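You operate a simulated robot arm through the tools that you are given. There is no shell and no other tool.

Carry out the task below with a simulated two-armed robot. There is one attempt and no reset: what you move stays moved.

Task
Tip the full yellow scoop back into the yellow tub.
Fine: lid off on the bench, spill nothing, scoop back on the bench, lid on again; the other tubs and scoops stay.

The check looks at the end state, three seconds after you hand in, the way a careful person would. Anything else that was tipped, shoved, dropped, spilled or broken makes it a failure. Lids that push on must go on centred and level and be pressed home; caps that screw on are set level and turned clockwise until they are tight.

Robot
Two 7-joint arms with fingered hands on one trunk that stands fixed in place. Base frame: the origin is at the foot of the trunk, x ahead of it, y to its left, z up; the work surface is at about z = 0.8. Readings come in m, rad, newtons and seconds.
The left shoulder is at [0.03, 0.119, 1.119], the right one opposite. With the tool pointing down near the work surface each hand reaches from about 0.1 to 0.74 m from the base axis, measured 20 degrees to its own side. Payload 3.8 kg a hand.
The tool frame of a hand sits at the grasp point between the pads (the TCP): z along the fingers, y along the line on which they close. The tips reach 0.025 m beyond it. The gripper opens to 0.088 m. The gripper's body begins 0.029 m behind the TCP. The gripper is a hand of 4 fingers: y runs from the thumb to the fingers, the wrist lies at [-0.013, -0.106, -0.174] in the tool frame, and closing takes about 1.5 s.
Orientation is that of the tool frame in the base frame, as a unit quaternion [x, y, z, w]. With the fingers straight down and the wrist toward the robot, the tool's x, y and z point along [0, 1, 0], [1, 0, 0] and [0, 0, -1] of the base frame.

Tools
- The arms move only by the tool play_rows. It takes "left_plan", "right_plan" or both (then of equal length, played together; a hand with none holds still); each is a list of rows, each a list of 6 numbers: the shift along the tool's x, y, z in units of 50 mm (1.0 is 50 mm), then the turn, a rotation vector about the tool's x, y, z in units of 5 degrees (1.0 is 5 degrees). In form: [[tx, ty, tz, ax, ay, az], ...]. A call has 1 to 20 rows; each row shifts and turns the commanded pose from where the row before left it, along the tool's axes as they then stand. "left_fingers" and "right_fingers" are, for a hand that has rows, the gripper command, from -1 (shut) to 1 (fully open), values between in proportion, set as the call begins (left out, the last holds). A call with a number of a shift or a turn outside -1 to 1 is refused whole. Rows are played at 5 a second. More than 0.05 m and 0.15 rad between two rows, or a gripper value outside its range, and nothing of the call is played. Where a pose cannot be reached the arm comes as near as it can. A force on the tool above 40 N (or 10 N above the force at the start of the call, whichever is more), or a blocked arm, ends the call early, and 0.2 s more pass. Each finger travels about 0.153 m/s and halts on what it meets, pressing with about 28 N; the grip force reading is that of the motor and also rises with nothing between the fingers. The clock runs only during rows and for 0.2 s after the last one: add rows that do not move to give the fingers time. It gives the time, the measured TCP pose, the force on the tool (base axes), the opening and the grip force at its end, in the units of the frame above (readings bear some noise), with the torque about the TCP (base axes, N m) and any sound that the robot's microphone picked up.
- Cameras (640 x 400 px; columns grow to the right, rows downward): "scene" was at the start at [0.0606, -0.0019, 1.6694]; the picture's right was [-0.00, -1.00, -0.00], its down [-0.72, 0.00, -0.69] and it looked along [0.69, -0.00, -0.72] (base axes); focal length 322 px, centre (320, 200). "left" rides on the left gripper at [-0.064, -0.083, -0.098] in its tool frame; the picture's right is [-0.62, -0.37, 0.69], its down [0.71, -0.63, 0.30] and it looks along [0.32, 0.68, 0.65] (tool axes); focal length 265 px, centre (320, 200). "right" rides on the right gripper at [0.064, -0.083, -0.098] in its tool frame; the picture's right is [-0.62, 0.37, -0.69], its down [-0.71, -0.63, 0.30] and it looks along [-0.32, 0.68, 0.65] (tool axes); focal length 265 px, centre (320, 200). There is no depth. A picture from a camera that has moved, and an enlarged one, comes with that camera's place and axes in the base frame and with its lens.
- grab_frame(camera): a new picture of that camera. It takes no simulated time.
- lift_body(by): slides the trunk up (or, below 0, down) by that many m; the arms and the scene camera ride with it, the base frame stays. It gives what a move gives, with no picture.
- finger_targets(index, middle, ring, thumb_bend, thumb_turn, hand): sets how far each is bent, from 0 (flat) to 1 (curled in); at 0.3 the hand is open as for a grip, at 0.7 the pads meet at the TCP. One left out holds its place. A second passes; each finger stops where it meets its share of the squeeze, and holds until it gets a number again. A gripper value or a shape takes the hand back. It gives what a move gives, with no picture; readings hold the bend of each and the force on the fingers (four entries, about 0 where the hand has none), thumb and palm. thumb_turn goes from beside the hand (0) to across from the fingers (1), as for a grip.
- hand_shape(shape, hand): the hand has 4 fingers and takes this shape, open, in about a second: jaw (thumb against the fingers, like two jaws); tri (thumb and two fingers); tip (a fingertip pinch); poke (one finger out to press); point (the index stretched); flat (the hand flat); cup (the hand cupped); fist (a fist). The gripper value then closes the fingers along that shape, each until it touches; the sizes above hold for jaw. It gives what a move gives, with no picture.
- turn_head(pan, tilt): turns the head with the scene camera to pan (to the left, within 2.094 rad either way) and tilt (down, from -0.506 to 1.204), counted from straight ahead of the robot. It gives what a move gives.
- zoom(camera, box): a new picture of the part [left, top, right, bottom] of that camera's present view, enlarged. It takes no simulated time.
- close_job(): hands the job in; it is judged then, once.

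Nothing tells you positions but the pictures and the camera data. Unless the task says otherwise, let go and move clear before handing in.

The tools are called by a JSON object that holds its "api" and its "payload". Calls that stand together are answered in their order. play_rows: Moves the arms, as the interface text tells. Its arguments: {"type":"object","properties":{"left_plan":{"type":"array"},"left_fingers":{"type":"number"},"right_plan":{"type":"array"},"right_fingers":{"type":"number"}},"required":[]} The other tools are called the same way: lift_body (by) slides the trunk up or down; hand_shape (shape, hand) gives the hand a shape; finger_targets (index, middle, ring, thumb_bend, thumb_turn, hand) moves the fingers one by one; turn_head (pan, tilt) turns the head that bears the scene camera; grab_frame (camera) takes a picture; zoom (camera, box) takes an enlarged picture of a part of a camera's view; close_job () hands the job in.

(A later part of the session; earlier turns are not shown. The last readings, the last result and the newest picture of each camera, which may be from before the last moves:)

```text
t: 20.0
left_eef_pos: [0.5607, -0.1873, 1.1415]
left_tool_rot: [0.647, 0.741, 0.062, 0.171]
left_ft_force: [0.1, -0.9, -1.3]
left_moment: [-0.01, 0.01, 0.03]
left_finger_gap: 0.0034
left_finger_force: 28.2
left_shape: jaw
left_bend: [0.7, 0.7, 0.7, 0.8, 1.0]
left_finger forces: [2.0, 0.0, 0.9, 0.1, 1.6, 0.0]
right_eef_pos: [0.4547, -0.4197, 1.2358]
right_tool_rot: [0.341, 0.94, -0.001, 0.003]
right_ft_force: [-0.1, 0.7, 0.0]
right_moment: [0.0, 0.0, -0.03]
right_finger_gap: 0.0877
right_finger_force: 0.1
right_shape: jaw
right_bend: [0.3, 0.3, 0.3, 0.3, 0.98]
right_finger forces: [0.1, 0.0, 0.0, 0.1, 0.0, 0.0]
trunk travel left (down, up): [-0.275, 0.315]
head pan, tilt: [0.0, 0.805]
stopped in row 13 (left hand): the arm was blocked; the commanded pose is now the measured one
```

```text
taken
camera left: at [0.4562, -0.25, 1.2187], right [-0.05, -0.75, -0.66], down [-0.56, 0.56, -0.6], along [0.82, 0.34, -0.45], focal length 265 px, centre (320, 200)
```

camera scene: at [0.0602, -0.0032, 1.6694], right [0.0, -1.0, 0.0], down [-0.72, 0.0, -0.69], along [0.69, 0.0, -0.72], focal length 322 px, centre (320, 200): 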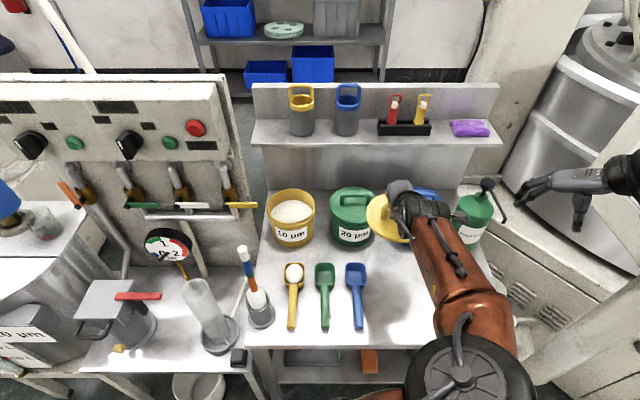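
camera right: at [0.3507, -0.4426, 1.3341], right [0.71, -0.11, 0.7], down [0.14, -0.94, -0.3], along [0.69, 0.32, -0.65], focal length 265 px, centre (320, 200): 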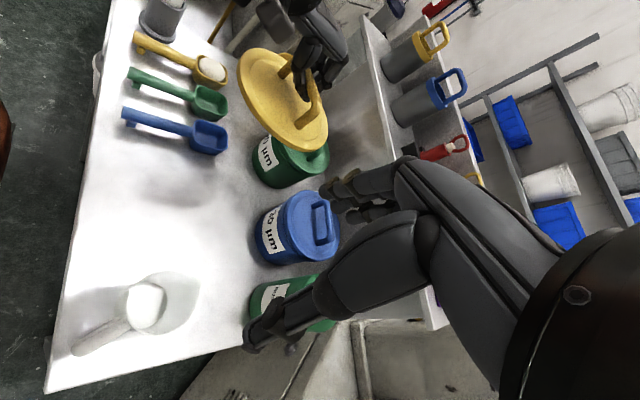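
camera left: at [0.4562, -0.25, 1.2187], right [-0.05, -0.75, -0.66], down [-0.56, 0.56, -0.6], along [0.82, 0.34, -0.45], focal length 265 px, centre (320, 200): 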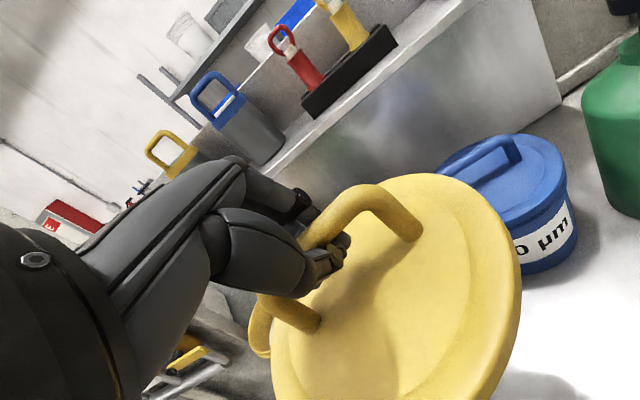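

The left arm was blocked reaching across with that hand heading, though the lid is still safely held. I'll back out to the left, level the hand and yaw it 45° to the right so the wrist comes from the left side. The lid is round, so the heading doesn't matter for placing it.

{"api": "play_rows", "payload": {"left_plan": [[0.25, 0.08, 0.008, 0, 0, 0], [0.488, 0.156, 0.016, 0, 0, 0], [0.488, 0.156, 0.016, 0, 0, 0], [0.488, 0.156, 0.016, 0, 0, 0], [0.488, 0.156, 0.016, 0, 0, 0], [0.488, 0.156, 0.016, 0, 0, 0], [0.488, 0.156, 0.016, 0, 0, 0], [0.488, 0.156, 0.016, 0, 0, 0], [0.25, 0.08, 0.008, 0, 0, 0], [0, 0, 0, -0.06, 0.49, 0.6], [0, 0, 0, -0.06, 0.49, 0.6], [0, 0, 0, -0.06, 0.49, 0.6], [0, 0, 0, 0, 0, 0]]}}

{"api": "grab_frame", "payload": {"camera": "scene"}}

{"api": "grab_frame", "payload": {"camera": "right"}}

```text
t: 22.8
left_eef_pos: [0.6006, 0.0138, 1.1212]
left_tool_rot: [0.697, 0.696, 0.123, 0.123]
left_ft_force: [0.0, 0.3, -0.3]
left_moment: [0.03, -0.01, -0.05]
left_finger_gap: 0.0032
left_finger_force: 28.3
left_shape: jaw
left_bend: [0.7, 0.7, 0.7, 0.8, 1.0]
left_finger forces: [1.8, 0.1, 0.8, 0.0, 1.6, 0.0]
right_eef_pos: [0.455, -0.4202, 1.2362]
right_tool_rot: [0.342, 0.94, -0.001, 0.002]
right_ft_force: [-1.6, -0.1, 0.4]
right_moment: [0.03, 0.0, 0.02]
right_finger_gap: 0.0877
right_finger_force: 0.2
right_shape: jaw
right_bend: [0.3, 0.3, 0.3, 0.3, 0.98]
right_finger forces: [0.0, 0.1, 0.0, 0.0, 0.0, 0.0]
trunk travel left (down, up): [-0.275, 0.315]
head pan, tilt: [0.0, 0.805]
```

```text
taken
camera scene: at [0.0606, -0.002, 1.6694], right [0.0, -1.0, 0.0], down [-0.72, 0.0, -0.69], along [0.69, 0.0, -0.72], focal length 322 px, centre (320, 200)
```

scene: 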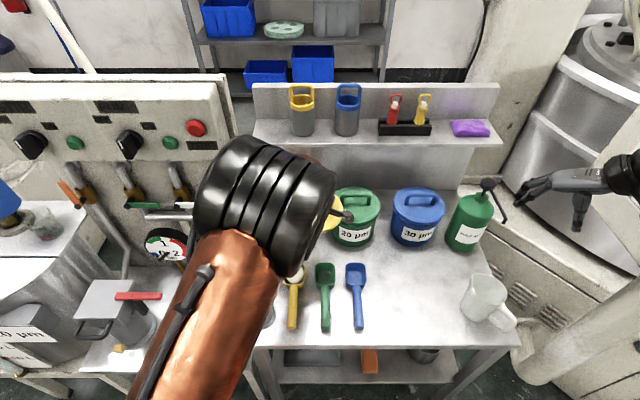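

```text
taken
camera right: at [0.3511, -0.4414, 1.3345], right [0.71, -0.11, 0.7], down [0.15, -0.94, -0.3], along [0.69, 0.32, -0.65], focal length 265 px, centre (320, 200)
```

right: 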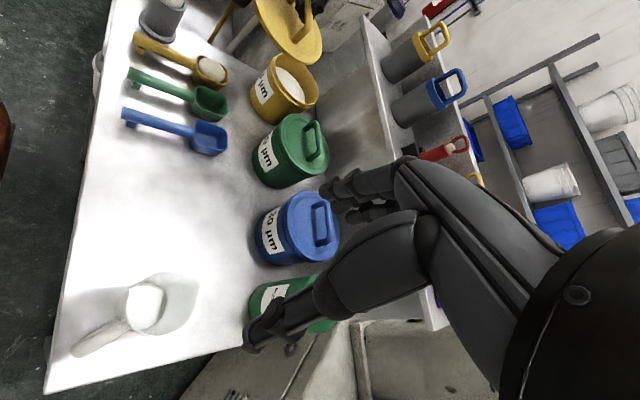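

Recovered and level. Next I'll yaw the hand 45° clockwise about the vertical with the lid still held.

{"api": "play_rows", "payload": {"left_plan": [[0, 0, 0, 0, -0.342, 0.94], [0, 0, 0, 0, -0.342, 0.94], [0, 0, 0, 0, -0.342, 0.94], [0, 0, 0, 0, -0.342, 0.94], [0, 0, 0, 0, -0.342, 0.94], [0, 0, 0, 0, -0.342, 0.94], [0, 0, 0, 0, -0.342, 0.94], [0, 0, 0, 0, -0.342, 0.94], [0, 0, 0, 0, -0.342, 0.94], [0, 0, 0, 0, 0, 0]]}}

{"api": "grab_frame", "payload": {"camera": "scene"}}

{"api": "grab_frame", "payload": {"camera": "left"}}

```text
t: 25.0
left_eef_pos: [0.6006, 0.0131, 1.1225]
left_tool_rot: [0.91, 0.376, 0.067, 0.16]
left_ft_force: [-0.9, 0.0, -1.1]
left_moment: [0.02, 0.02, 0.0]
left_finger_gap: 0.0036
left_finger_force: 28.3
left_shape: jaw
left_bend: [0.7, 0.7, 0.7, 0.8, 1.0]
left_finger forces: [1.8, 0.0, 0.8, 0.0, 1.4, 0.0]
right_eef_pos: [0.4542, -0.419, 1.2367]
right_tool_rot: [0.342, 0.94, 0.0, 0.002]
right_ft_force: [0.4, 0.5, 0.4]
right_moment: [0.01, 0.0, -0.01]
right_finger_gap: 0.0879
right_finger_force: 0.0
right_shape: jaw
right_bend: [0.3, 0.3, 0.3, 0.3, 0.98]
right_finger forces: [0.0, 0.0, 0.0, 0.1, 0.0, 0.0]
trunk travel left (down, up): [-0.275, 0.315]
head pan, tilt: [0.0, 0.805]
```

```text
taken
camera scene: at [0.0603, -0.003, 1.6694], right [0.0, -1.0, 0.0], down [-0.72, 0.0, -0.69], along [0.69, 0.0, -0.72], focal length 322 px, centre (320, 200)
```

scene: 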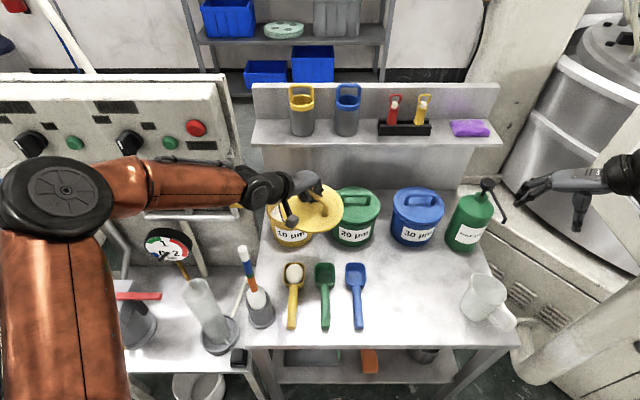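

```text
taken
camera left: at [0.4765, 0.0474, 1.1865], right [-0.52, -0.36, -0.78], down [0.16, 0.85, -0.5], along [0.84, -0.38, -0.38], focal length 265 px, centre (320, 200)
```

left: 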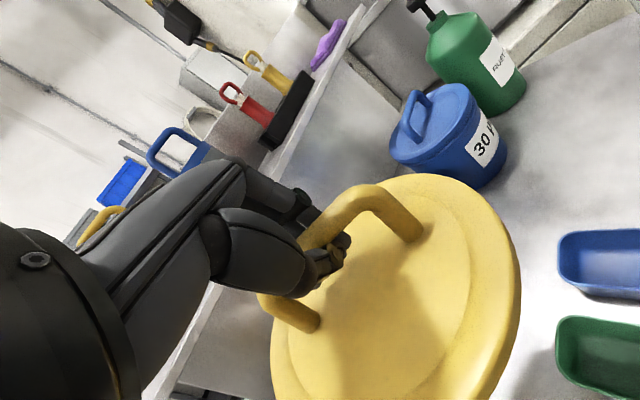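

This posture, with the elbow out to the left, is much better and leaves the bench visible. I'll carry the lid to (0.50, -0.255) and come down to z ≈ 1.07.

{"api": "play_rows", "payload": {"left_plan": [[-0.217, 0.079, 0.073, 0, 0, 0], [-0.434, 0.158, 0.146, 0, 0, 0], [-0.434, 0.158, 0.146, 0, 0, 0], [-0.434, 0.158, 0.146, 0, 0, 0], [-0.434, 0.158, 0.146, 0, 0, 0], [-0.434, 0.158, 0.146, 0, 0, 0], [-0.434, 0.158, 0.146, 0, 0, 0], [-0.434, 0.158, 0.146, 0, 0, 0], [-0.434, 0.158, 0.146, 0, 0, 0], [-0.434, 0.158, 0.146, 0, 0, 0], [-0.434, 0.158, 0.146, 0, 0, 0], [-0.434, 0.158, 0.146, 0, 0, 0], [-0.217, 0.079, 0.073, 0, 0, 0], [0, 0, 0, 0, 0, 0]]}}

{"api": "grab_frame", "payload": {"camera": "scene"}}

{"api": "grab_frame", "payload": {"camera": "left"}}

{"api": "grab_frame", "payload": {"camera": "right"}}

```text
t: 28.0
left_eef_pos: [0.5019, -0.2545, 1.0695]
left_tool_rot: [0.91, 0.377, 0.067, 0.159]
left_ft_force: [0.6, 1.1, -1.2]
left_moment: [0.01, 0.02, 0.02]
left_finger_gap: 0.0031
left_finger_force: 28.0
left_shape: jaw
left_bend: [0.7, 0.7, 0.7, 0.8, 1.0]
left_finger forces: [1.8, 0.0, 0.7, 0.0, 1.5, 0.0]
right_eef_pos: [0.4565, -0.4195, 1.2356]
right_tool_rot: [0.341, 0.94, 0.0, 0.001]
right_ft_force: [-0.9, -0.1, -0.8]
right_moment: [0.01, 0.0, 0.0]
right_finger_gap: 0.0881
right_finger_force: 0.1
right_shape: jaw
right_bend: [0.3, 0.3, 0.3, 0.3, 0.98]
right_finger forces: [0.1, 0.0, 0.1, 0.0, 0.0, 0.0]
trunk travel left (down, up): [-0.275, 0.315]
head pan, tilt: [0.0, 0.805]
```

```text
taken
camera scene: at [0.0606, -0.002, 1.6694], right [0.0, -1.0, 0.0], down [-0.72, 0.0, -0.69], along [0.69, 0.0, -0.72], focal length 322 px, centre (320, 200)
```

scene: 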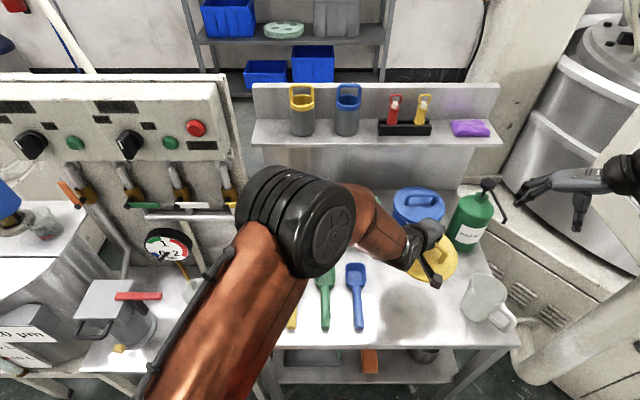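

```text
taken
camera left: at [0.3776, -0.2201, 1.1346], right [-0.52, -0.36, -0.78], down [0.16, 0.85, -0.5], along [0.84, -0.38, -0.38], focal length 265 px, centre (320, 200)
```

left: 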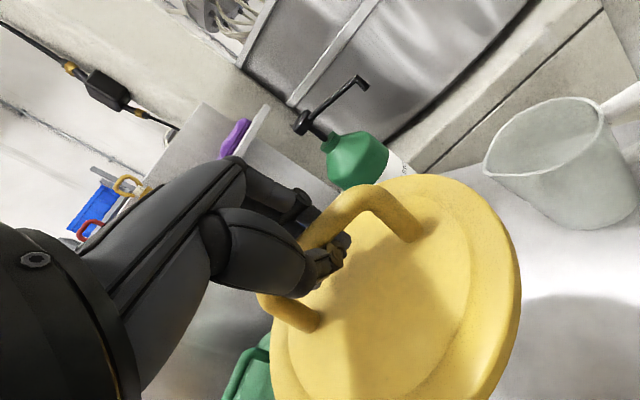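

```text
taken
camera right: at [0.3511, -0.4415, 1.3345], right [0.71, -0.11, 0.7], down [0.15, -0.94, -0.3], along [0.69, 0.32, -0.65], focal length 265 px, centre (320, 200)
```

right: 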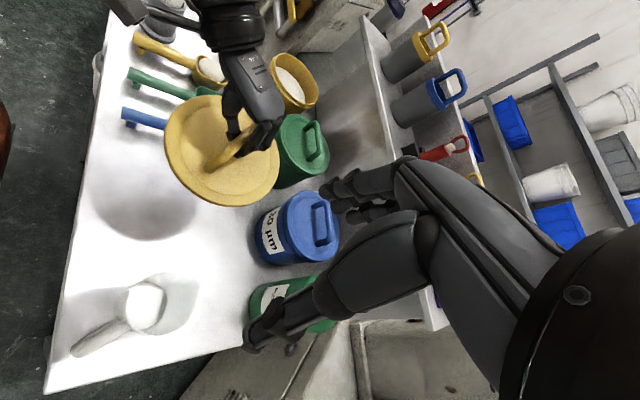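

The lid's shadow falls on the clear patch between the blue scoop and the jug. I'll lower toward the bench.

{"api": "play_rows", "payload": {"left_plan": [[0, -0.0633, 0.174, 0, 0, 0], [0, -0.1265, 0.348, 0, 0, 0], [0, -0.1265, 0.348, 0, 0, 0], [0, -0.1265, 0.348, 0, 0, 0], [0, -0.1265, 0.348, 0, 0, 0], [0, -0.1265, 0.348, 0, 0, 0], [0, -0.1265, 0.348, 0, 0, 0], [0, -0.1265, 0.348, 0, 0, 0], [0, -0.1265, 0.348, 0, 0, 0], [0, -0.1, 0.275, 0, 0, 0], [0, -0.05, 0.138, 0, 0, 0], [0, 0, 0, 0, 0, 0]]}}

{"api": "grab_frame", "payload": {"camera": "scene"}}

{"api": "grab_frame", "payload": {"camera": "left"}}

{"api": "zoom", "payload": {"camera": "right", "box": [60, 20, 340, 220]}}

```text
t: 30.6
left_eef_pos: [0.5018, -0.2531, 0.8923]
left_tool_rot: [0.91, 0.376, 0.066, 0.16]
left_ft_force: [-0.9, 0.0, -1.1]
left_moment: [0.05, -0.01, 0.02]
left_finger_gap: 0.0033
left_finger_force: 28.1
left_shape: jaw
left_bend: [0.7, 0.7, 0.7, 0.8, 1.0]
left_finger forces: [1.7, 0.0, 0.7, 0.0, 1.5, 0.0]
right_eef_pos: [0.4553, -0.4199, 1.2361]
right_tool_rot: [0.342, 0.94, 0.0, 0.001]
right_ft_force: [-0.6, 0.4, 0.0]
right_moment: [0.0, 0.02, -0.02]
right_finger_gap: 0.0877
right_finger_force: 0.1
right_shape: jaw
right_bend: [0.3, 0.3, 0.3, 0.3, 0.98]
right_finger forces: [0.1, 0.0, 0.1, 0.0, 0.0, 0.0]
trunk travel left (down, up): [-0.275, 0.315]
head pan, tilt: [0.0, 0.805]
```

```text
taken
camera scene: at [0.0606, -0.0022, 1.6694], right [0.0, -1.0, 0.0], down [-0.72, 0.0, -0.69], along [0.69, 0.0, -0.72], focal length 322 px, centre (320, 200)
```

scene: 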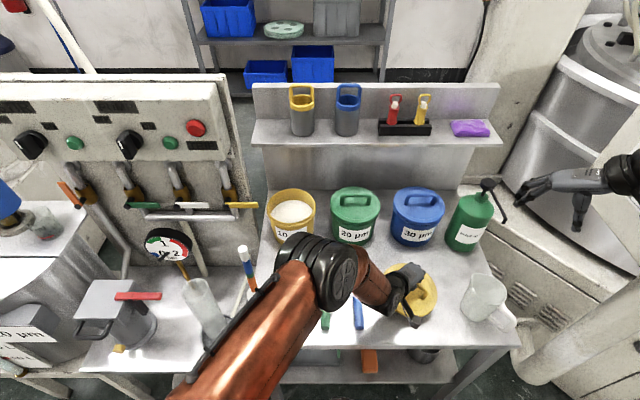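

```text
taken
camera left: at [0.3767, -0.2194, 0.9567], right [-0.52, -0.36, -0.78], down [0.16, 0.85, -0.5], along [0.84, -0.38, -0.38], focal length 265 px, centre (320, 200)
```

left: 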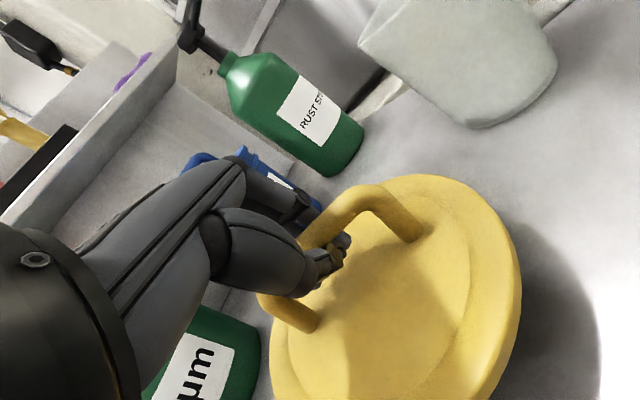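

```text
2.00 times, centred on (200, 120) of right
camera zoom: at [0.351, -0.4416, 1.3344], right [0.71, -0.11, 0.7], down [0.15, -0.94, -0.3], along [0.69, 0.32, -0.65], focal length 531 px, centre (560, 360)
```

zoom: 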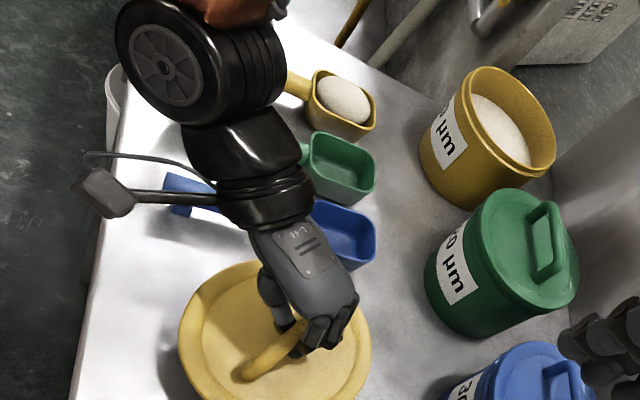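

The lid is about 2–3 cm above the bench, and the elbow still clears the scoops. I'll lower in small steps and watch for contact.

{"api": "play_rows", "payload": {"left_plan": [[0, -0.034, 0.094, 0, 0, 0], [0, -0.034, 0.094, 0, 0, 0], [0, -0.034, 0.094, 0, 0, 0], [0, 0, 0, 0, 0, 0]]}}

{"api": "zoom", "payload": {"camera": "right", "box": [60, 20, 340, 220]}}

{"api": "grab_frame", "payload": {"camera": "left"}}

```text
t: 31.6
left_eef_pos: [0.5011, -0.2534, 0.8767]
left_tool_rot: [0.91, 0.377, 0.067, 0.16]
left_ft_force: [-0.3, -0.4, 0.6]
left_moment: [0.0, -0.03, 0.01]
left_finger_gap: 0.0034
left_finger_force: 28.0
left_shape: jaw
left_bend: [0.7, 0.7, 0.7, 0.8, 1.0]
left_finger forces: [1.6, 0.0, 0.7, 0.0, 1.5, 0.0]
right_eef_pos: [0.4551, -0.4186, 1.236]
right_tool_rot: [0.341, 0.94, 0.0, 0.001]
right_ft_force: [0.0, 0.3, 1.1]
right_moment: [0.02, 0.02, 0.01]
right_finger_gap: 0.0877
right_finger_force: 0.0
right_shape: jaw
right_bend: [0.3, 0.3, 0.3, 0.3, 0.98]
right_finger forces: [0.0, 0.0, 0.0, 0.0, 0.0, 0.0]
trunk travel left (down, up): [-0.275, 0.315]
head pan, tilt: [0.0, 0.805]
```

```text
2.00 times, centred on (200, 120) of right
camera zoom: at [0.351, -0.4416, 1.3344], right [0.71, -0.11, 0.7], down [0.15, -0.94, -0.3], along [0.69, 0.32, -0.65], focal length 531 px, centre (560, 360)
```

zoom: 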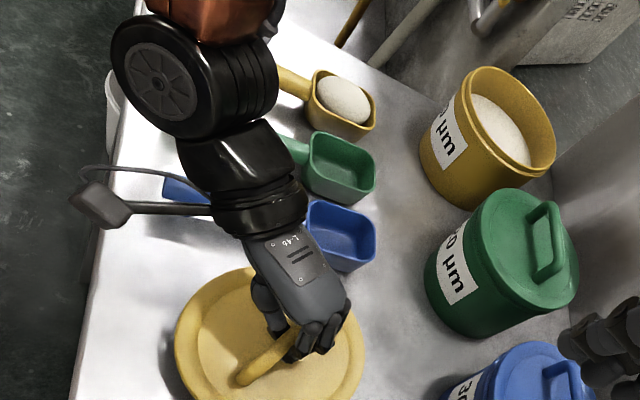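

```text
taken
camera left: at [0.3767, -0.2188, 0.9412], right [-0.52, -0.36, -0.78], down [0.16, 0.85, -0.5], along [0.84, -0.38, -0.38], focal length 265 px, centre (320, 200)
```

left: 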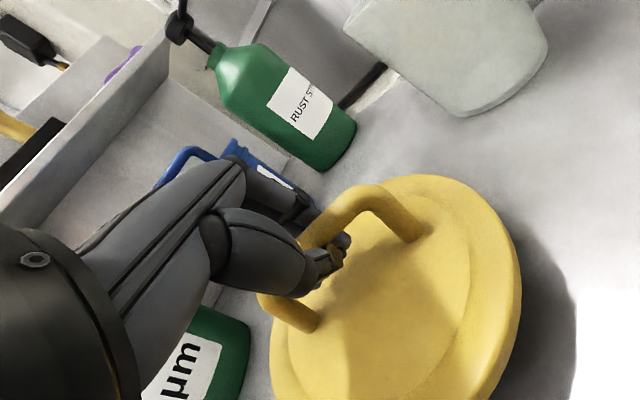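

{"api": "play_rows", "payload": {"left_plan": [[0, -0.034, 0.094, 0, 0, 0], [0, -0.034, 0.094, 0, 0, 0], [0, -0.02, 0.056, 0, 0, 0], [0, 0, 0, 0, 0, 0]]}}

{"api": "grab_frame", "payload": {"camera": "left"}}

{"api": "zoom", "payload": {"camera": "scene", "box": [360, 240, 480, 340]}}

```text
t: 32.6
left_eef_pos: [0.5005, -0.2536, 0.8627]
left_tool_rot: [0.91, 0.377, 0.066, 0.159]
left_ft_force: [-0.3, -0.5, -1.0]
left_moment: [0.01, 0.03, 0.01]
left_finger_gap: 0.0034
left_finger_force: 28.0
left_shape: jaw
left_bend: [0.7, 0.7, 0.7, 0.8, 1.0]
left_finger forces: [1.5, 0.0, 0.8, 0.0, 1.5, 0.1]
right_eef_pos: [0.456, -0.4189, 1.2365]
right_tool_rot: [0.341, 0.94, -0.001, 0.002]
right_ft_force: [0.1, -0.2, 0.3]
right_moment: [-0.04, 0.04, 0.04]
right_finger_gap: 0.0876
right_finger_force: 0.0
right_shape: jaw
right_bend: [0.3, 0.3, 0.3, 0.3, 0.98]
right_finger forces: [0.0, 0.0, 0.0, 0.0, 0.0, 0.0]
trunk travel left (down, up): [-0.275, 0.315]
head pan, tilt: [0.0, 0.805]
```

```text
taken
camera left: at [0.3764, -0.22, 0.9273], right [-0.52, -0.36, -0.78], down [0.16, 0.85, -0.5], along [0.84, -0.38, -0.38], focal length 265 px, centre (320, 200)
```

left: 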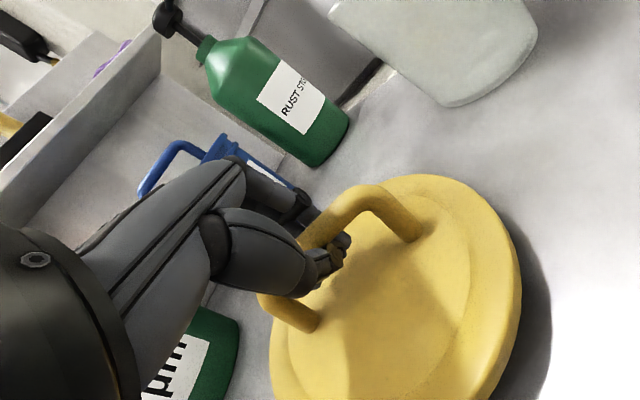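

```text
4.00 times, centred on (420, 290) of scene
camera zoom: at [0.0606, -0.0022, 1.6694], right [0.0, -1.0, 0.0], down [-0.72, 0.0, -0.69], along [0.69, 0.0, -0.72], focal length 1289 px, centre (-80, -160)
```

zoom: 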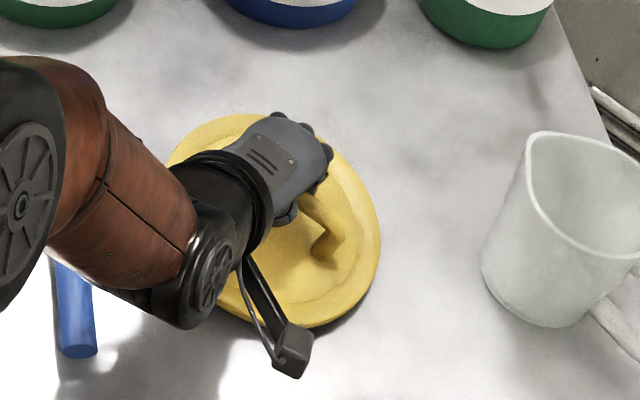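

{"api": "play_rows", "payload": {"left_plan": [[0, -0.034, 0.094, 0, 0, 0], [0, -0.034, 0.094, 0, 0, 0], [0, -0.01, 0.028, 0, 0, 0], [0, 0, 0, 0, 0, 0]]}}

{"api": "grab_frame", "payload": {"camera": "left"}}

```text
t: 33.6
left_eef_pos: [0.5021, -0.2547, 0.8509]
left_tool_rot: [0.91, 0.377, 0.066, 0.159]
left_ft_force: [-0.8, 0.6, 0.1]
left_moment: [0.02, 0.02, 0.02]
left_finger_gap: 0.0031
left_finger_force: 27.8
left_shape: jaw
left_bend: [0.7, 0.7, 0.7, 0.8, 1.0]
left_finger forces: [1.2, 0.0, 0.7, 0.0, 1.3, 0.1]
right_eef_pos: [0.4559, -0.4195, 1.2359]
right_tool_rot: [0.341, 0.94, -0.001, 0.001]
right_ft_force: [0.2, 0.5, 0.2]
right_moment: [-0.04, -0.01, -0.01]
right_finger_gap: 0.0877
right_finger_force: 0.1
right_shape: jaw
right_bend: [0.3, 0.3, 0.3, 0.3, 0.98]
right_finger forces: [0.0, 0.1, 0.0, 0.0, 0.1, 0.1]
trunk travel left (down, up): [-0.275, 0.315]
head pan, tilt: [0.0, 0.805]
```

```text
taken
camera left: at [0.3763, -0.2199, 0.9162], right [-0.52, -0.36, -0.78], down [0.16, 0.85, -0.5], along [0.84, -0.38, -0.38], focal length 265 px, centre (320, 200)
```

left: 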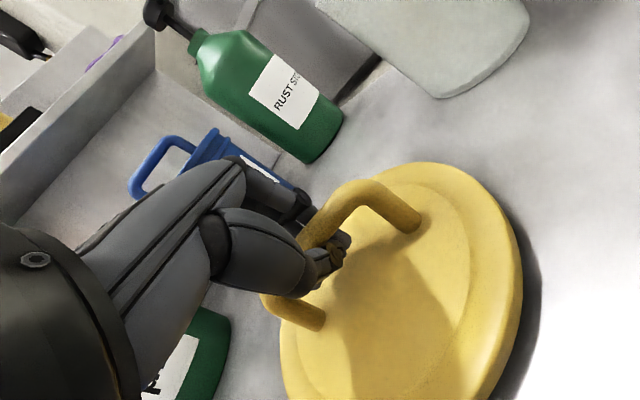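

The lid has touched down and is shifting relative to the hand. I'll lower a few millimetres more.

{"api": "play_rows", "payload": {"left_plan": [[0, -0.014, 0.038, 0, 0, 0], [0, -0.014, 0.038, 0, 0, 0], [0, 0, 0, 0, 0, 0]]}}

{"api": "grab_frame", "payload": {"camera": "left"}}

{"api": "zoom", "payload": {"camera": "right", "box": [60, 100, 340, 300]}}

```text
t: 34.4
left_eef_pos: [0.5012, -0.2538, 0.8492]
left_tool_rot: [0.91, 0.376, 0.067, 0.161]
left_ft_force: [-0.1, 0.0, 0.0]
left_moment: [-0.02, -0.03, 0.0]
left_finger_gap: 0.0031
left_finger_force: 27.9
left_shape: jaw
left_bend: [0.7, 0.7, 0.7, 0.8, 1.0]
left_finger forces: [0.6, 0.0, 0.2, 0.0, 0.4, 0.1]
right_eef_pos: [0.4561, -0.42, 1.2354]
right_tool_rot: [0.341, 0.94, -0.001, 0.003]
right_ft_force: [0.6, 0.0, -0.2]
right_moment: [-0.01, 0.03, 0.01]
right_finger_gap: 0.0876
right_finger_force: 0.1
right_shape: jaw
right_bend: [0.3, 0.3, 0.3, 0.3, 0.98]
right_finger forces: [0.0, 0.0, 0.0, 0.0, 0.1, 0.0]
trunk travel left (down, up): [-0.275, 0.315]
head pan, tilt: [0.0, 0.805]
```

```text
taken
camera left: at [0.3763, -0.2194, 0.9125], right [-0.52, -0.36, -0.78], down [0.16, 0.85, -0.5], along [0.84, -0.38, -0.38], focal length 265 px, centre (320, 200)
```

left: 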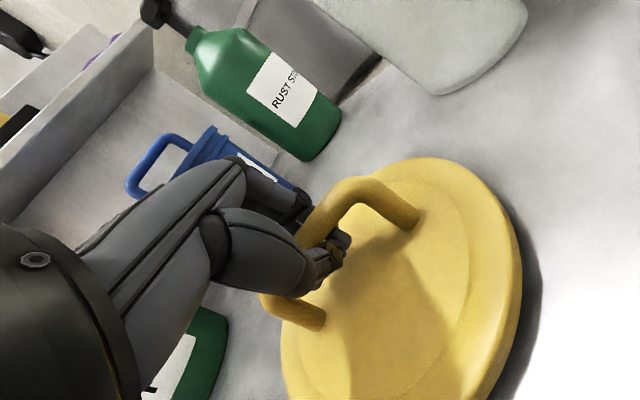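

```text
2.00 times, centred on (200, 200) of right
camera zoom: at [0.351, -0.4416, 1.3344], right [0.71, -0.11, 0.7], down [0.15, -0.94, -0.3], along [0.69, 0.32, -0.65], focal length 531 px, centre (560, 200)
```

zoom: 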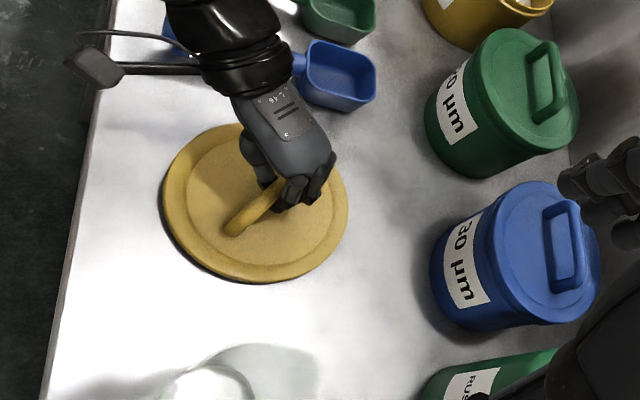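

{"api": "play_rows", "payload": {"left_plan": [[0, -0.014, 0.038, 0, 0, 0], [0, 0, 0, 0, 0, 0]]}}

{"api": "finger_targets", "payload": {"hand": "left", "index": 0.45, "middle": 0.45, "ring": 0.45, "thumb_bend": 0.5}}

{"api": "grab_frame", "payload": {"camera": "left"}}

{"api": "zoom", "payload": {"camera": "right", "box": [60, 100, 340, 300]}}

```text
t: 35.0
left_eef_pos: [0.5015, -0.2534, 0.8465]
left_tool_rot: [0.91, 0.376, 0.066, 0.159]
left_ft_force: [0.4, 0.0, -0.4]
left_moment: [-0.01, 0.01, -0.01]
left_finger_gap: 0.003
left_finger_force: 27.4
left_shape: jaw
left_bend: [0.7, 0.7, 0.7, 0.8, 1.0]
left_finger forces: [0.2, 0.1, 0.0, 0.1, 0.1, 0.0]
right_eef_pos: [0.4547, -0.4195, 1.2359]
right_tool_rot: [0.341, 0.94, 0.0, 0.001]
right_ft_force: [-0.1, 0.1, 0.6]
right_moment: [-0.01, -0.01, -0.01]
right_finger_gap: 0.0877
right_finger_force: 0.0
right_shape: jaw
right_bend: [0.3, 0.3, 0.3, 0.3, 0.98]
right_finger forces: [0.0, 0.0, 0.1, 0.0, 0.0, 0.0]
trunk travel left (down, up): [-0.275, 0.315]
head pan, tilt: [0.0, 0.805]
```

```text
t: 36.0
left_eef_pos: [0.5, -0.2532, 0.8478]
left_tool_rot: [0.91, 0.376, 0.068, 0.161]
left_ft_force: [-0.7, -1.4, 16.2]
left_moment: [0.09, 0.08, 0.01]
left_finger_gap: 0.0344
left_finger_force: 8.3
left_shape: fingers
left_bend: [0.45, 0.45, 0.45, 0.6, 1.0]
left_finger forces: [0.0, 0.1, 0.0, 0.0, 16.1, 0.0]
right_eef_pos: [0.4539, -0.4187, 1.2371]
right_tool_rot: [0.341, 0.94, -0.001, 0.003]
right_ft_force: [0.5, -0.4, 0.1]
right_moment: [0.01, 0.0, 0.0]
right_finger_gap: 0.0877
right_finger_force: 0.0
right_shape: jaw
right_bend: [0.3, 0.3, 0.3, 0.3, 0.98]
right_finger forces: [0.0, 0.0, 0.0, 0.1, 0.0, 0.0]
trunk travel left (down, up): [-0.275, 0.315]
head pan, tilt: [0.0, 0.805]
```

```text
taken
camera left: at [0.3757, -0.2194, 0.9118], right [-0.51, -0.36, -0.78], down [0.16, 0.85, -0.5], along [0.84, -0.38, -0.38], focal length 265 px, centre (320, 200)
```

left: 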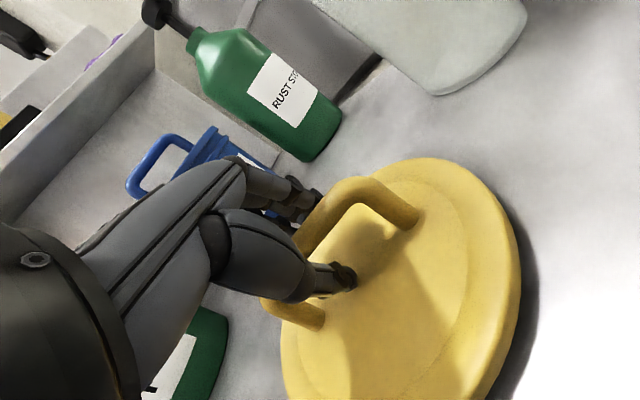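

```text
2.00 times, centred on (200, 200) of right
camera zoom: at [0.3496, -0.4411, 1.3351], right [0.71, -0.11, 0.7], down [0.15, -0.94, -0.3], along [0.69, 0.31, -0.65], focal length 531 px, centre (560, 200)
```

zoom: 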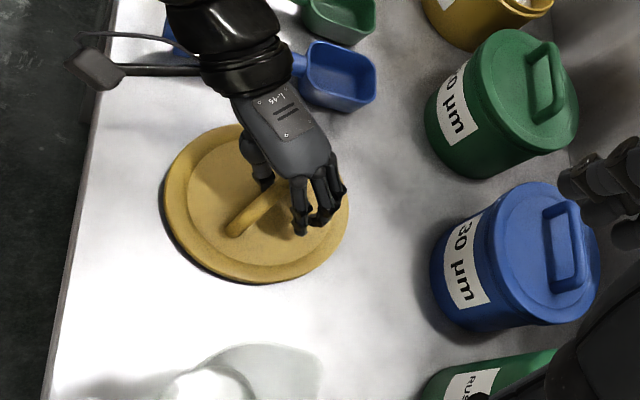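

The thumb now rests on the lid at 16 N, so I'll lift slightly and open the thumb further before pulling clear.

{"api": "play_rows", "payload": {"left_plan": [[0, 0.034, -0.094, 0, 0, 0], [0, 0, 0, 0, 0, 0]]}}

{"api": "finger_targets", "payload": {"hand": "left", "index": 0.38, "middle": 0.38, "ring": 0.38, "thumb_bend": 0.45}}

{"api": "zoom", "payload": {"camera": "left", "box": [180, 130, 460, 350]}}

{"api": "zoom", "payload": {"camera": "right", "box": [60, 100, 340, 300]}}

```text
t: 36.6
left_eef_pos: [0.5006, -0.2527, 0.8508]
left_tool_rot: [0.91, 0.376, 0.065, 0.159]
left_ft_force: [0.9, -0.9, 5.4]
left_moment: [0.02, 0.0, -0.01]
left_finger_gap: 0.0409
left_finger_force: 2.7
left_shape: fingers
left_bend: [0.45, 0.45, 0.45, 0.55, 1.0]
left_finger forces: [0.0, 0.0, 0.0, 0.0, 5.6, 0.0]
right_eef_pos: [0.4551, -0.4195, 1.2371]
right_tool_rot: [0.341, 0.94, 0.0, 0.001]
right_ft_force: [-0.9, -0.2, -1.0]
right_moment: [0.01, -0.06, -0.01]
right_finger_gap: 0.0878
right_finger_force: 0.0
right_shape: jaw
right_bend: [0.3, 0.3, 0.3, 0.3, 0.98]
right_finger forces: [0.1, 0.0, 0.0, 0.0, 0.0, 0.0]
trunk travel left (down, up): [-0.275, 0.315]
head pan, tilt: [0.0, 0.805]
```

```text
t: 37.6
left_eef_pos: [0.4991, -0.2547, 0.8526]
left_tool_rot: [0.91, 0.376, 0.067, 0.16]
left_ft_force: [0.1, -1.0, 8.2]
left_moment: [0.08, 0.08, -0.01]
left_finger_gap: 0.0533
left_finger_force: 3.7
left_shape: fingers
left_bend: [0.38, 0.38, 0.38, 0.5, 1.0]
left_finger forces: [0.0, 0.1, 0.0, 0.0, 7.9, 0.0]
right_eef_pos: [0.4539, -0.4198, 1.2367]
right_tool_rot: [0.342, 0.94, -0.001, 0.002]
right_ft_force: [-0.5, 0.3, 0.4]
right_moment: [0.03, 0.0, 0.02]
right_finger_gap: 0.0877
right_finger_force: 0.1
right_shape: jaw
right_bend: [0.3, 0.3, 0.3, 0.3, 0.98]
right_finger forces: [0.0, 0.1, 0.0, 0.1, 0.0, 0.0]
trunk travel left (down, up): [-0.275, 0.315]
head pan, tilt: [0.0, 0.805]
```

```text
1.82 times, centred on (320, 240) of left
camera zoom: at [0.3759, -0.2197, 0.916], right [-0.52, -0.36, -0.78], down [0.16, 0.85, -0.5], along [0.84, -0.38, -0.38], focal length 483 px, centre (320, 127)
```

zoom: 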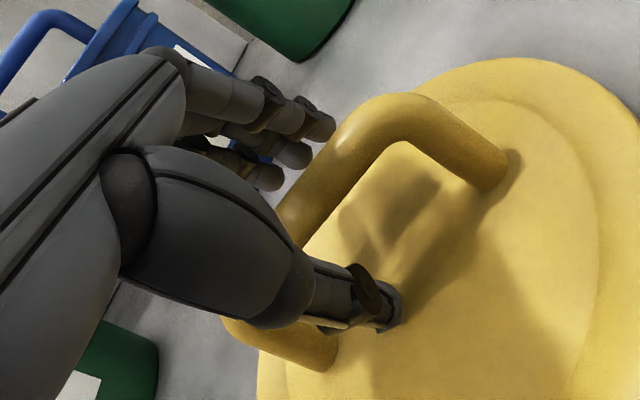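

```text
2.00 times, centred on (200, 200) of right
camera zoom: at [0.3505, -0.4414, 1.3347], right [0.71, -0.11, 0.7], down [0.15, -0.94, -0.3], along [0.69, 0.32, -0.65], focal length 531 px, centre (560, 200)
```

zoom: 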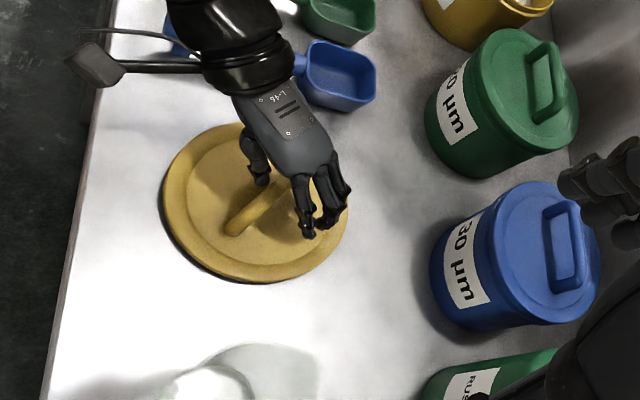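

Thumb and fingers are now on either side of the bar. I'll rise straight up, away from the lid.

{"api": "play_rows", "payload": {"left_plan": [[0, 0.034, -0.094, 0, 0, 0], [0, 0.068, -0.188, 0, 0, 0], [0, 0.137, -0.376, 0, 0, 0], [0, 0.137, -0.376, 0, 0, 0], [0, 0.137, -0.376, 0, 0, 0], [0, 0.137, -0.376, 0, 0, 0], [0, 0.137, -0.376, 0, 0, 0], [0, 0.137, -0.376, 0, 0, 0], [0, 0.137, -0.376, 0, 0, 0], [0, 0.137, -0.376, 0, 0, 0], [0, 0.137, -0.376, 0, 0, 0], [0, 0, 0, 0, 0, 0]]}}

{"api": "grab_frame", "payload": {"camera": "scene"}}

{"api": "zoom", "payload": {"camera": "right", "box": [60, 0, 360, 220]}}

{"api": "grab_frame", "payload": {"camera": "left"}}

```text
t: 40.2
left_eef_pos: [0.5022, -0.2551, 1.0465]
left_tool_rot: [0.91, 0.377, 0.067, 0.16]
left_ft_force: [-0.8, 0.5, -0.6]
left_moment: [0.02, 0.02, 0.0]
left_finger_gap: 0.0595
left_finger_force: 0.0
left_shape: fingers
left_bend: [0.38, 0.38, 0.38, 0.45, 1.0]
left_finger forces: [0.0, 0.1, 0.0, 0.0, 0.0, 0.1]
right_eef_pos: [0.4569, -0.4199, 1.2355]
right_tool_rot: [0.341, 0.94, -0.001, 0.002]
right_ft_force: [1.1, 0.7, 0.0]
right_moment: [-0.01, -0.02, -0.01]
right_finger_gap: 0.0879
right_finger_force: 0.1
right_shape: jaw
right_bend: [0.3, 0.3, 0.3, 0.3, 0.98]
right_finger forces: [0.0, 0.0, 0.0, 0.0, 0.1, 0.1]
trunk travel left (down, up): [-0.275, 0.315]
head pan, tilt: [0.0, 0.805]
```

```text
taken
camera scene: at [0.0609, -0.0023, 1.6694], right [0.0, -1.0, 0.0], down [-0.72, 0.0, -0.69], along [0.69, 0.0, -0.72], focal length 322 px, centre (320, 200)
```

scene: 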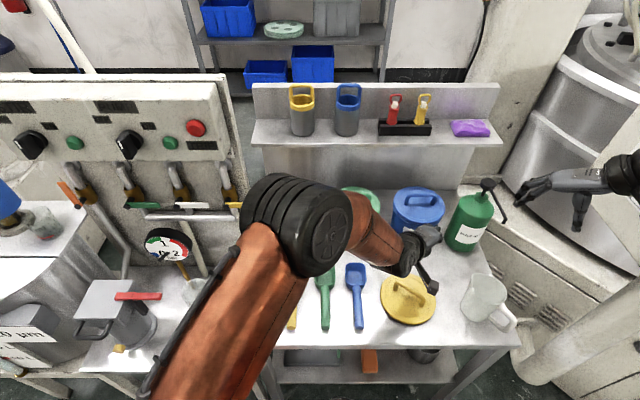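

```text
1.82 times, centred on (210, 110) of right
camera zoom: at [0.3513, -0.4417, 1.3343], right [0.71, -0.11, 0.69], down [0.15, -0.94, -0.3], along [0.69, 0.32, -0.65], focal length 483 px, centre (520, 364)
```

zoom: 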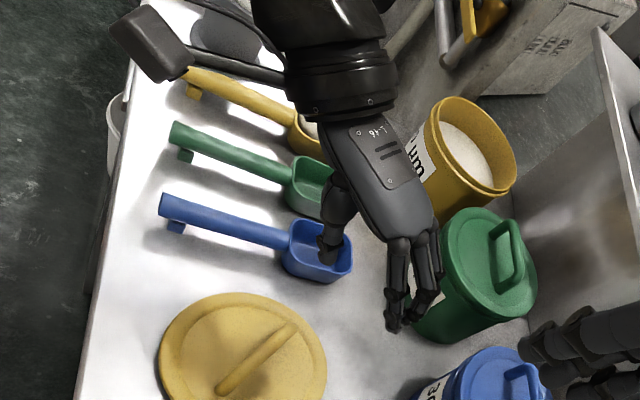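

```text
taken
camera left: at [0.3775, -0.2198, 1.1103], right [-0.52, -0.36, -0.78], down [0.16, 0.85, -0.5], along [0.84, -0.38, -0.38], focal length 265 px, centre (320, 200)
```

left: 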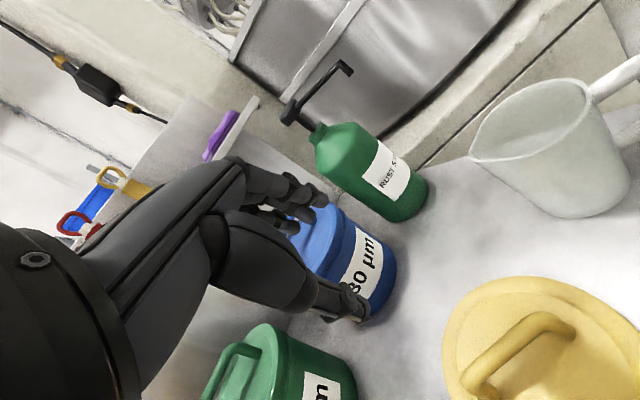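

The lid is down on the bench at about (0.495, -0.26). The scoop handles stand on small feet, so the yellow handle's axis is near z 0.837. Next, the left arm moves away to the upper left to act as a camera, and the right hand turns for a grasp across the yellow handle.

{"api": "play_rows", "payload": {"left_plan": [[0.2, -0.12, -0.25, 0, 0, 0], [0.4136, -0.3374, -0.2825, 0, 0, 0], [0.4136, -0.3374, -0.2825, 0, 0, 0], [0.4136, -0.3374, -0.2825, 0, 0, 0], [0.4136, -0.3374, -0.2825, 0, 0, 0], [0.4136, -0.3374, -0.2825, 0, 0, 0], [0.4136, -0.3374, -0.2825, 0, 0, 0], [0.4136, -0.3374, -0.2825, 0, 0, 0], [0.4136, -0.3374, -0.2825, 0, 0, 0], [0.4136, -0.3374, -0.2825, 0, 0, 0], [0.4136, -0.3374, -0.2825, 0, 0, 0], [0.4136, -0.3374, -0.2825, 0, 0, 0], [0.4136, -0.3374, -0.2825, 0, 0, 0], [0.4136, -0.3374, -0.2825, 0, 0, 0], [0.4136, -0.3374, -0.2825, 0, 0, 0], [0.4136, -0.3374, -0.2825, 0, 0, 0], [0.4136, -0.3374, -0.2825, 0, 0, 0], [0.4136, -0.3374, -0.2825, 0, 0, 0], [0.4136, -0.3374, -0.2825, 0, 0, 0], [0, 0, 0, 0, 0, 0]], "right_plan": [[0, 0, 0, 0, 0, 0], [0, 0, 0, 0, 0, 0], [0, 0, 0, 0, 0, 0], [0, 0, 0, 0, 0, 0], [0, 0, 0, 0, 0, 0], [0, 0, 0, 0, 0, 0], [0, 0, 0, 0, 0, 0], [0, 0, 0, 0, 0, 0], [0, 0, 0, 0, 0, -1], [0, 0, 0, 0, 0, -1], [0, 0, 0, 0, 0, -1], [0, 0, 0, 0, 0, -1], [0, 0, 0, 0, 0, -1], [0, 0, 0, 0, 0, -1], [0, 0, 0, 0, 0, -1], [0, 0, 0, 0, 0, -1], [0, 0, 0, 0, 0, 0], [0, 0, 0, 0, 0, 0], [0, 0, 0, 0, 0, 0], [0, 0, 0, 0, 0, 0]]}}

{"api": "grab_frame", "payload": {"camera": "scene"}}

{"api": "grab_frame", "payload": {"camera": "left"}}

{"api": "grab_frame", "payload": {"camera": "right"}}

```text
t: 44.4
left_eef_pos: [0.5033, 0.2859, 1.1896]
left_tool_rot: [0.91, 0.376, 0.067, 0.16]
left_ft_force: [0.0, -0.2, 0.1]
left_moment: [0.03, -0.02, 0.01]
left_finger_gap: 0.0591
left_finger_force: 0.0
left_shape: fingers
left_bend: [0.38, 0.38, 0.38, 0.45, 1.0]
left_finger forces: [0.0, 0.1, 0.1, 0.0, 0.0, 0.1]
right_eef_pos: [0.4553, -0.4187, 1.2359]
right_tool_rot: [-0.001, 1.0, -0.001, 0.002]
right_ft_force: [-0.7, -0.4, 0.3]
right_moment: [-0.01, -0.01, 0.0]
right_finger_gap: 0.0878
right_finger_force: 0.0
right_shape: jaw
right_bend: [0.3, 0.3, 0.3, 0.3, 0.98]
right_finger forces: [0.0, 0.0, 0.0, 0.1, 0.1, 0.0]
trunk travel left (down, up): [-0.275, 0.315]
head pan, tilt: [0.0, 0.805]
```

```text
taken
camera scene: at [0.0607, -0.0023, 1.6694], right [0.0, -1.0, 0.0], down [-0.72, 0.0, -0.69], along [0.69, 0.0, -0.72], focal length 322 px, centre (320, 200)
```

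scene: 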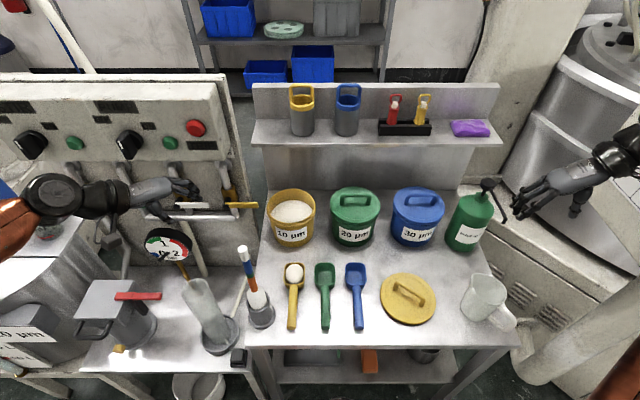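

```text
taken
camera left: at [0.378, 0.3208, 1.255], right [-0.52, -0.36, -0.78], down [0.16, 0.85, -0.5], along [0.84, -0.38, -0.38], focal length 265 px, centre (320, 200)
```

left: 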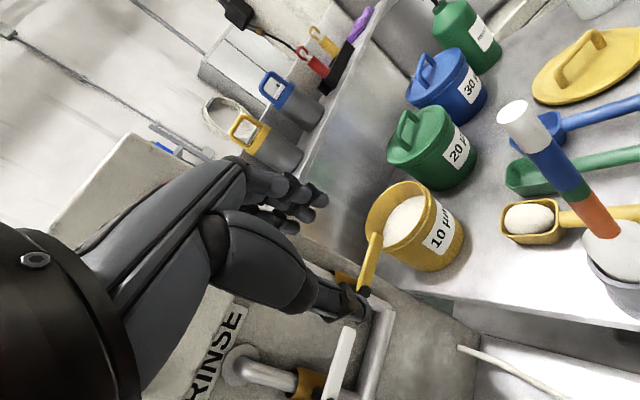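

```text
taken
camera right: at [0.3901, -0.5028, 1.3341], right [0.62, 0.37, 0.69], down [0.72, -0.63, -0.3], along [0.32, 0.68, -0.65], focal length 265 px, centre (320, 200)
```

right: 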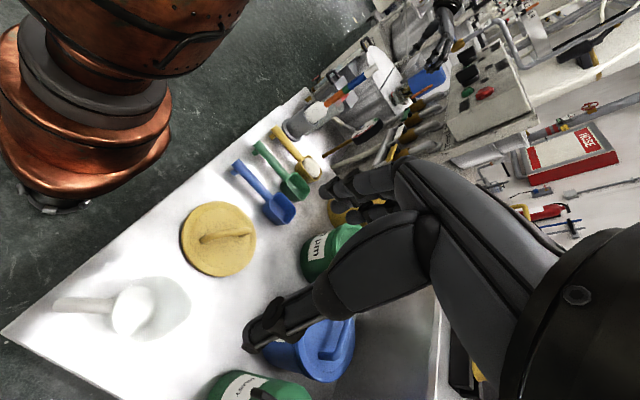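

Both views are clear now. I'll take precise close-ups of the scoop, the brush holder beside it and the lid.

{"api": "zoom", "payload": {"camera": "scene", "box": [220, 235, 380, 345]}}

{"api": "zoom", "payload": {"camera": "left", "box": [360, 60, 640, 320]}}

{"api": "zoom", "payload": {"camera": "right", "box": [160, 60, 420, 240]}}

```text
3.64 times, centred on (300, 290) of scene
camera zoom: at [0.0607, -0.0023, 1.6694], right [0.0, -1.0, 0.0], down [-0.72, 0.0, -0.69], along [0.69, 0.0, -0.72], focal length 1172 px, centre (393, -127)
```

zoom: 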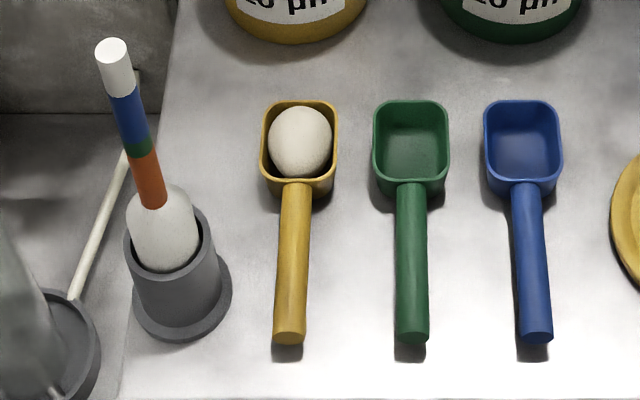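

```text
1.54 times, centred on (500, 190) of left
camera zoom: at [0.378, 0.3208, 1.255], right [-0.52, -0.36, -0.78], down [0.16, 0.85, -0.5], along [0.84, -0.38, -0.38], focal length 408 px, centre (43, 215)
```

zoom: 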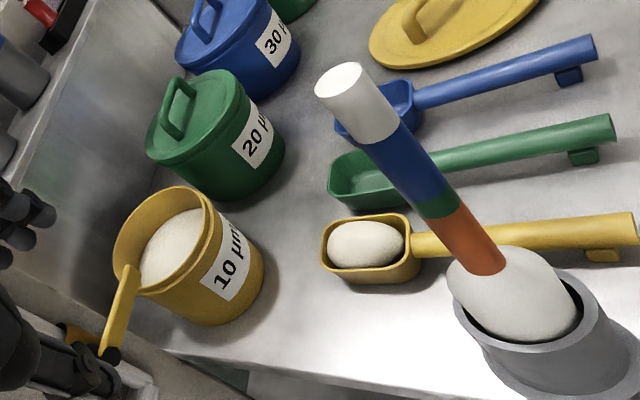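

```text
2.22 times, centred on (290, 150) of right
camera zoom: at [0.3901, -0.5028, 1.3341], right [0.62, 0.37, 0.69], down [0.72, -0.63, -0.3], along [0.32, 0.68, -0.65], focal length 590 px, centre (387, 311)
```

zoom: 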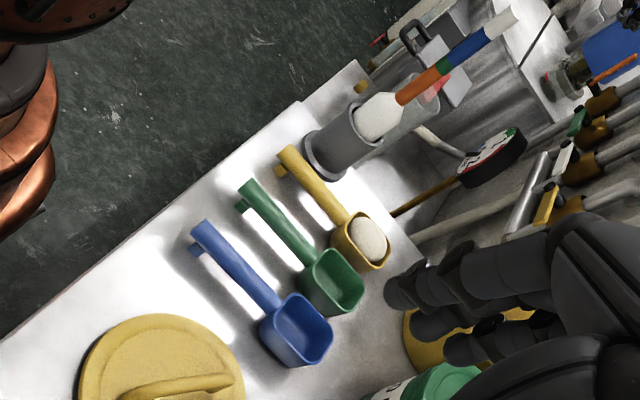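

The yellow handle axis is at z ≈ 0.829, y ≈ 0.073, and the brush holder's flange is about 5 cm to its left. Before loading the scoop I'll rehearse the tipping motion with the empty right hand, starting with a 20° forward lean and a move to a point high in front of the tub.

{"api": "play_rows", "payload": {"right_plan": [[0, 0, 0, 0, -1, 0], [0, 0, 0, 0, -1, 0], [0, 0, 0, 0, -1, 0], [0, 0, 0, 0, -1, 0], [-0.129, 0.524, 0.175, 0, 0, 0], [-0.129, 0.524, 0.175, 0, 0, 0], [-0.129, 0.524, 0.175, 0, 0, 0], [-0.129, 0.524, 0.175, 0, 0, 0], [-0.129, 0.524, 0.175, 0, 0, 0], [-0.129, 0.524, 0.175, 0, 0, 0], [-0.129, 0.524, 0.175, 0, 0, 0], [-0.129, 0.524, 0.175, 0, 0, 0], [-0.129, 0.524, 0.175, 0, 0, 0], [-0.129, 0.524, 0.175, 0, 0, 0], [-0.129, 0.524, 0.175, 0, 0, 0], [-0.129, 0.524, 0.175, 0, 0, 0], [-0.129, 0.524, 0.175, 0, 0, 0], [-0.129, 0.524, 0.175, 0, 0, 0], [-0.129, 0.524, 0.175, 0, 0, 0], [-0.129, 0.524, 0.175, 0, 0, 0]]}}

{"api": "grab_frame", "payload": {"camera": "scene"}}

{"api": "grab_frame", "payload": {"camera": "left"}}

```text
t: 48.6
left_eef_pos: [0.5017, 0.2867, 1.1892]
left_tool_rot: [0.91, 0.377, 0.066, 0.16]
left_ft_force: [-0.3, -0.2, -0.5]
left_moment: [0.0, 0.02, 0.05]
left_finger_gap: 0.0594
left_finger_force: 0.0
left_shape: fingers
left_bend: [0.38, 0.38, 0.38, 0.45, 1.0]
left_finger forces: [0.0, 0.0, 0.0, 0.0, 0.0, 0.1]
right_eef_pos: [0.5993, -0.0004, 1.1377]
right_tool_rot: [-0.001, 0.984, -0.001, 0.176]
right_ft_force: [0.0, 0.4, 0.6]
right_moment: [-0.01, 0.0, 0.0]
right_finger_gap: 0.0878
right_finger_force: 0.1
right_shape: jaw
right_bend: [0.3, 0.3, 0.3, 0.3, 0.98]
right_finger forces: [0.0, 0.0, 0.0, 0.0, 0.0, 0.0]
trunk travel left (down, up): [-0.275, 0.315]
head pan, tilt: [0.0, 0.805]
```

```text
taken
camera scene: at [0.0613, -0.0006, 1.6694], right [0.0, -1.0, 0.0], down [-0.72, 0.0, -0.69], along [0.69, 0.0, -0.72], focal length 322 px, centre (320, 200)
```

scene: 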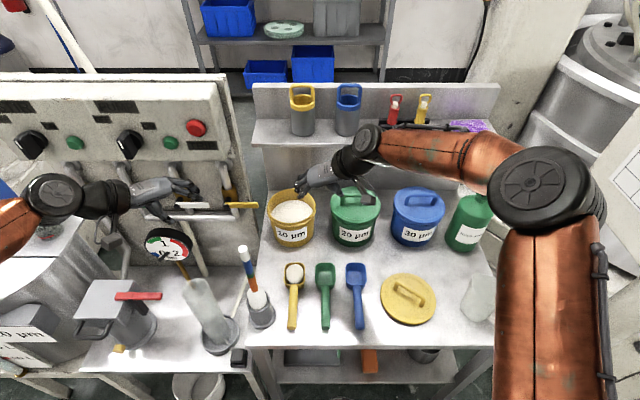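

```text
taken
camera left: at [0.3786, 0.3217, 1.2543], right [-0.52, -0.36, -0.78], down [0.16, 0.85, -0.5], along [0.84, -0.38, -0.38], focal length 265 px, centre (320, 200)
```

left: 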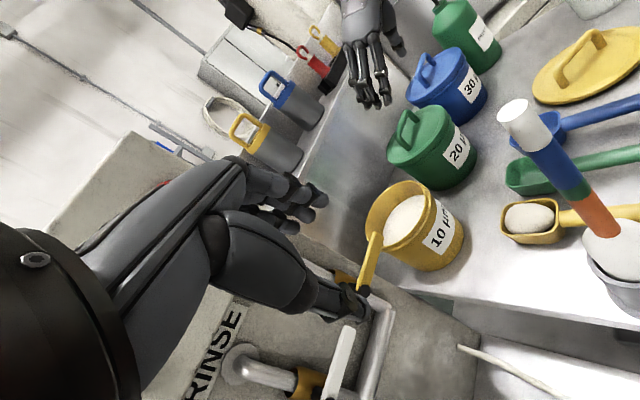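

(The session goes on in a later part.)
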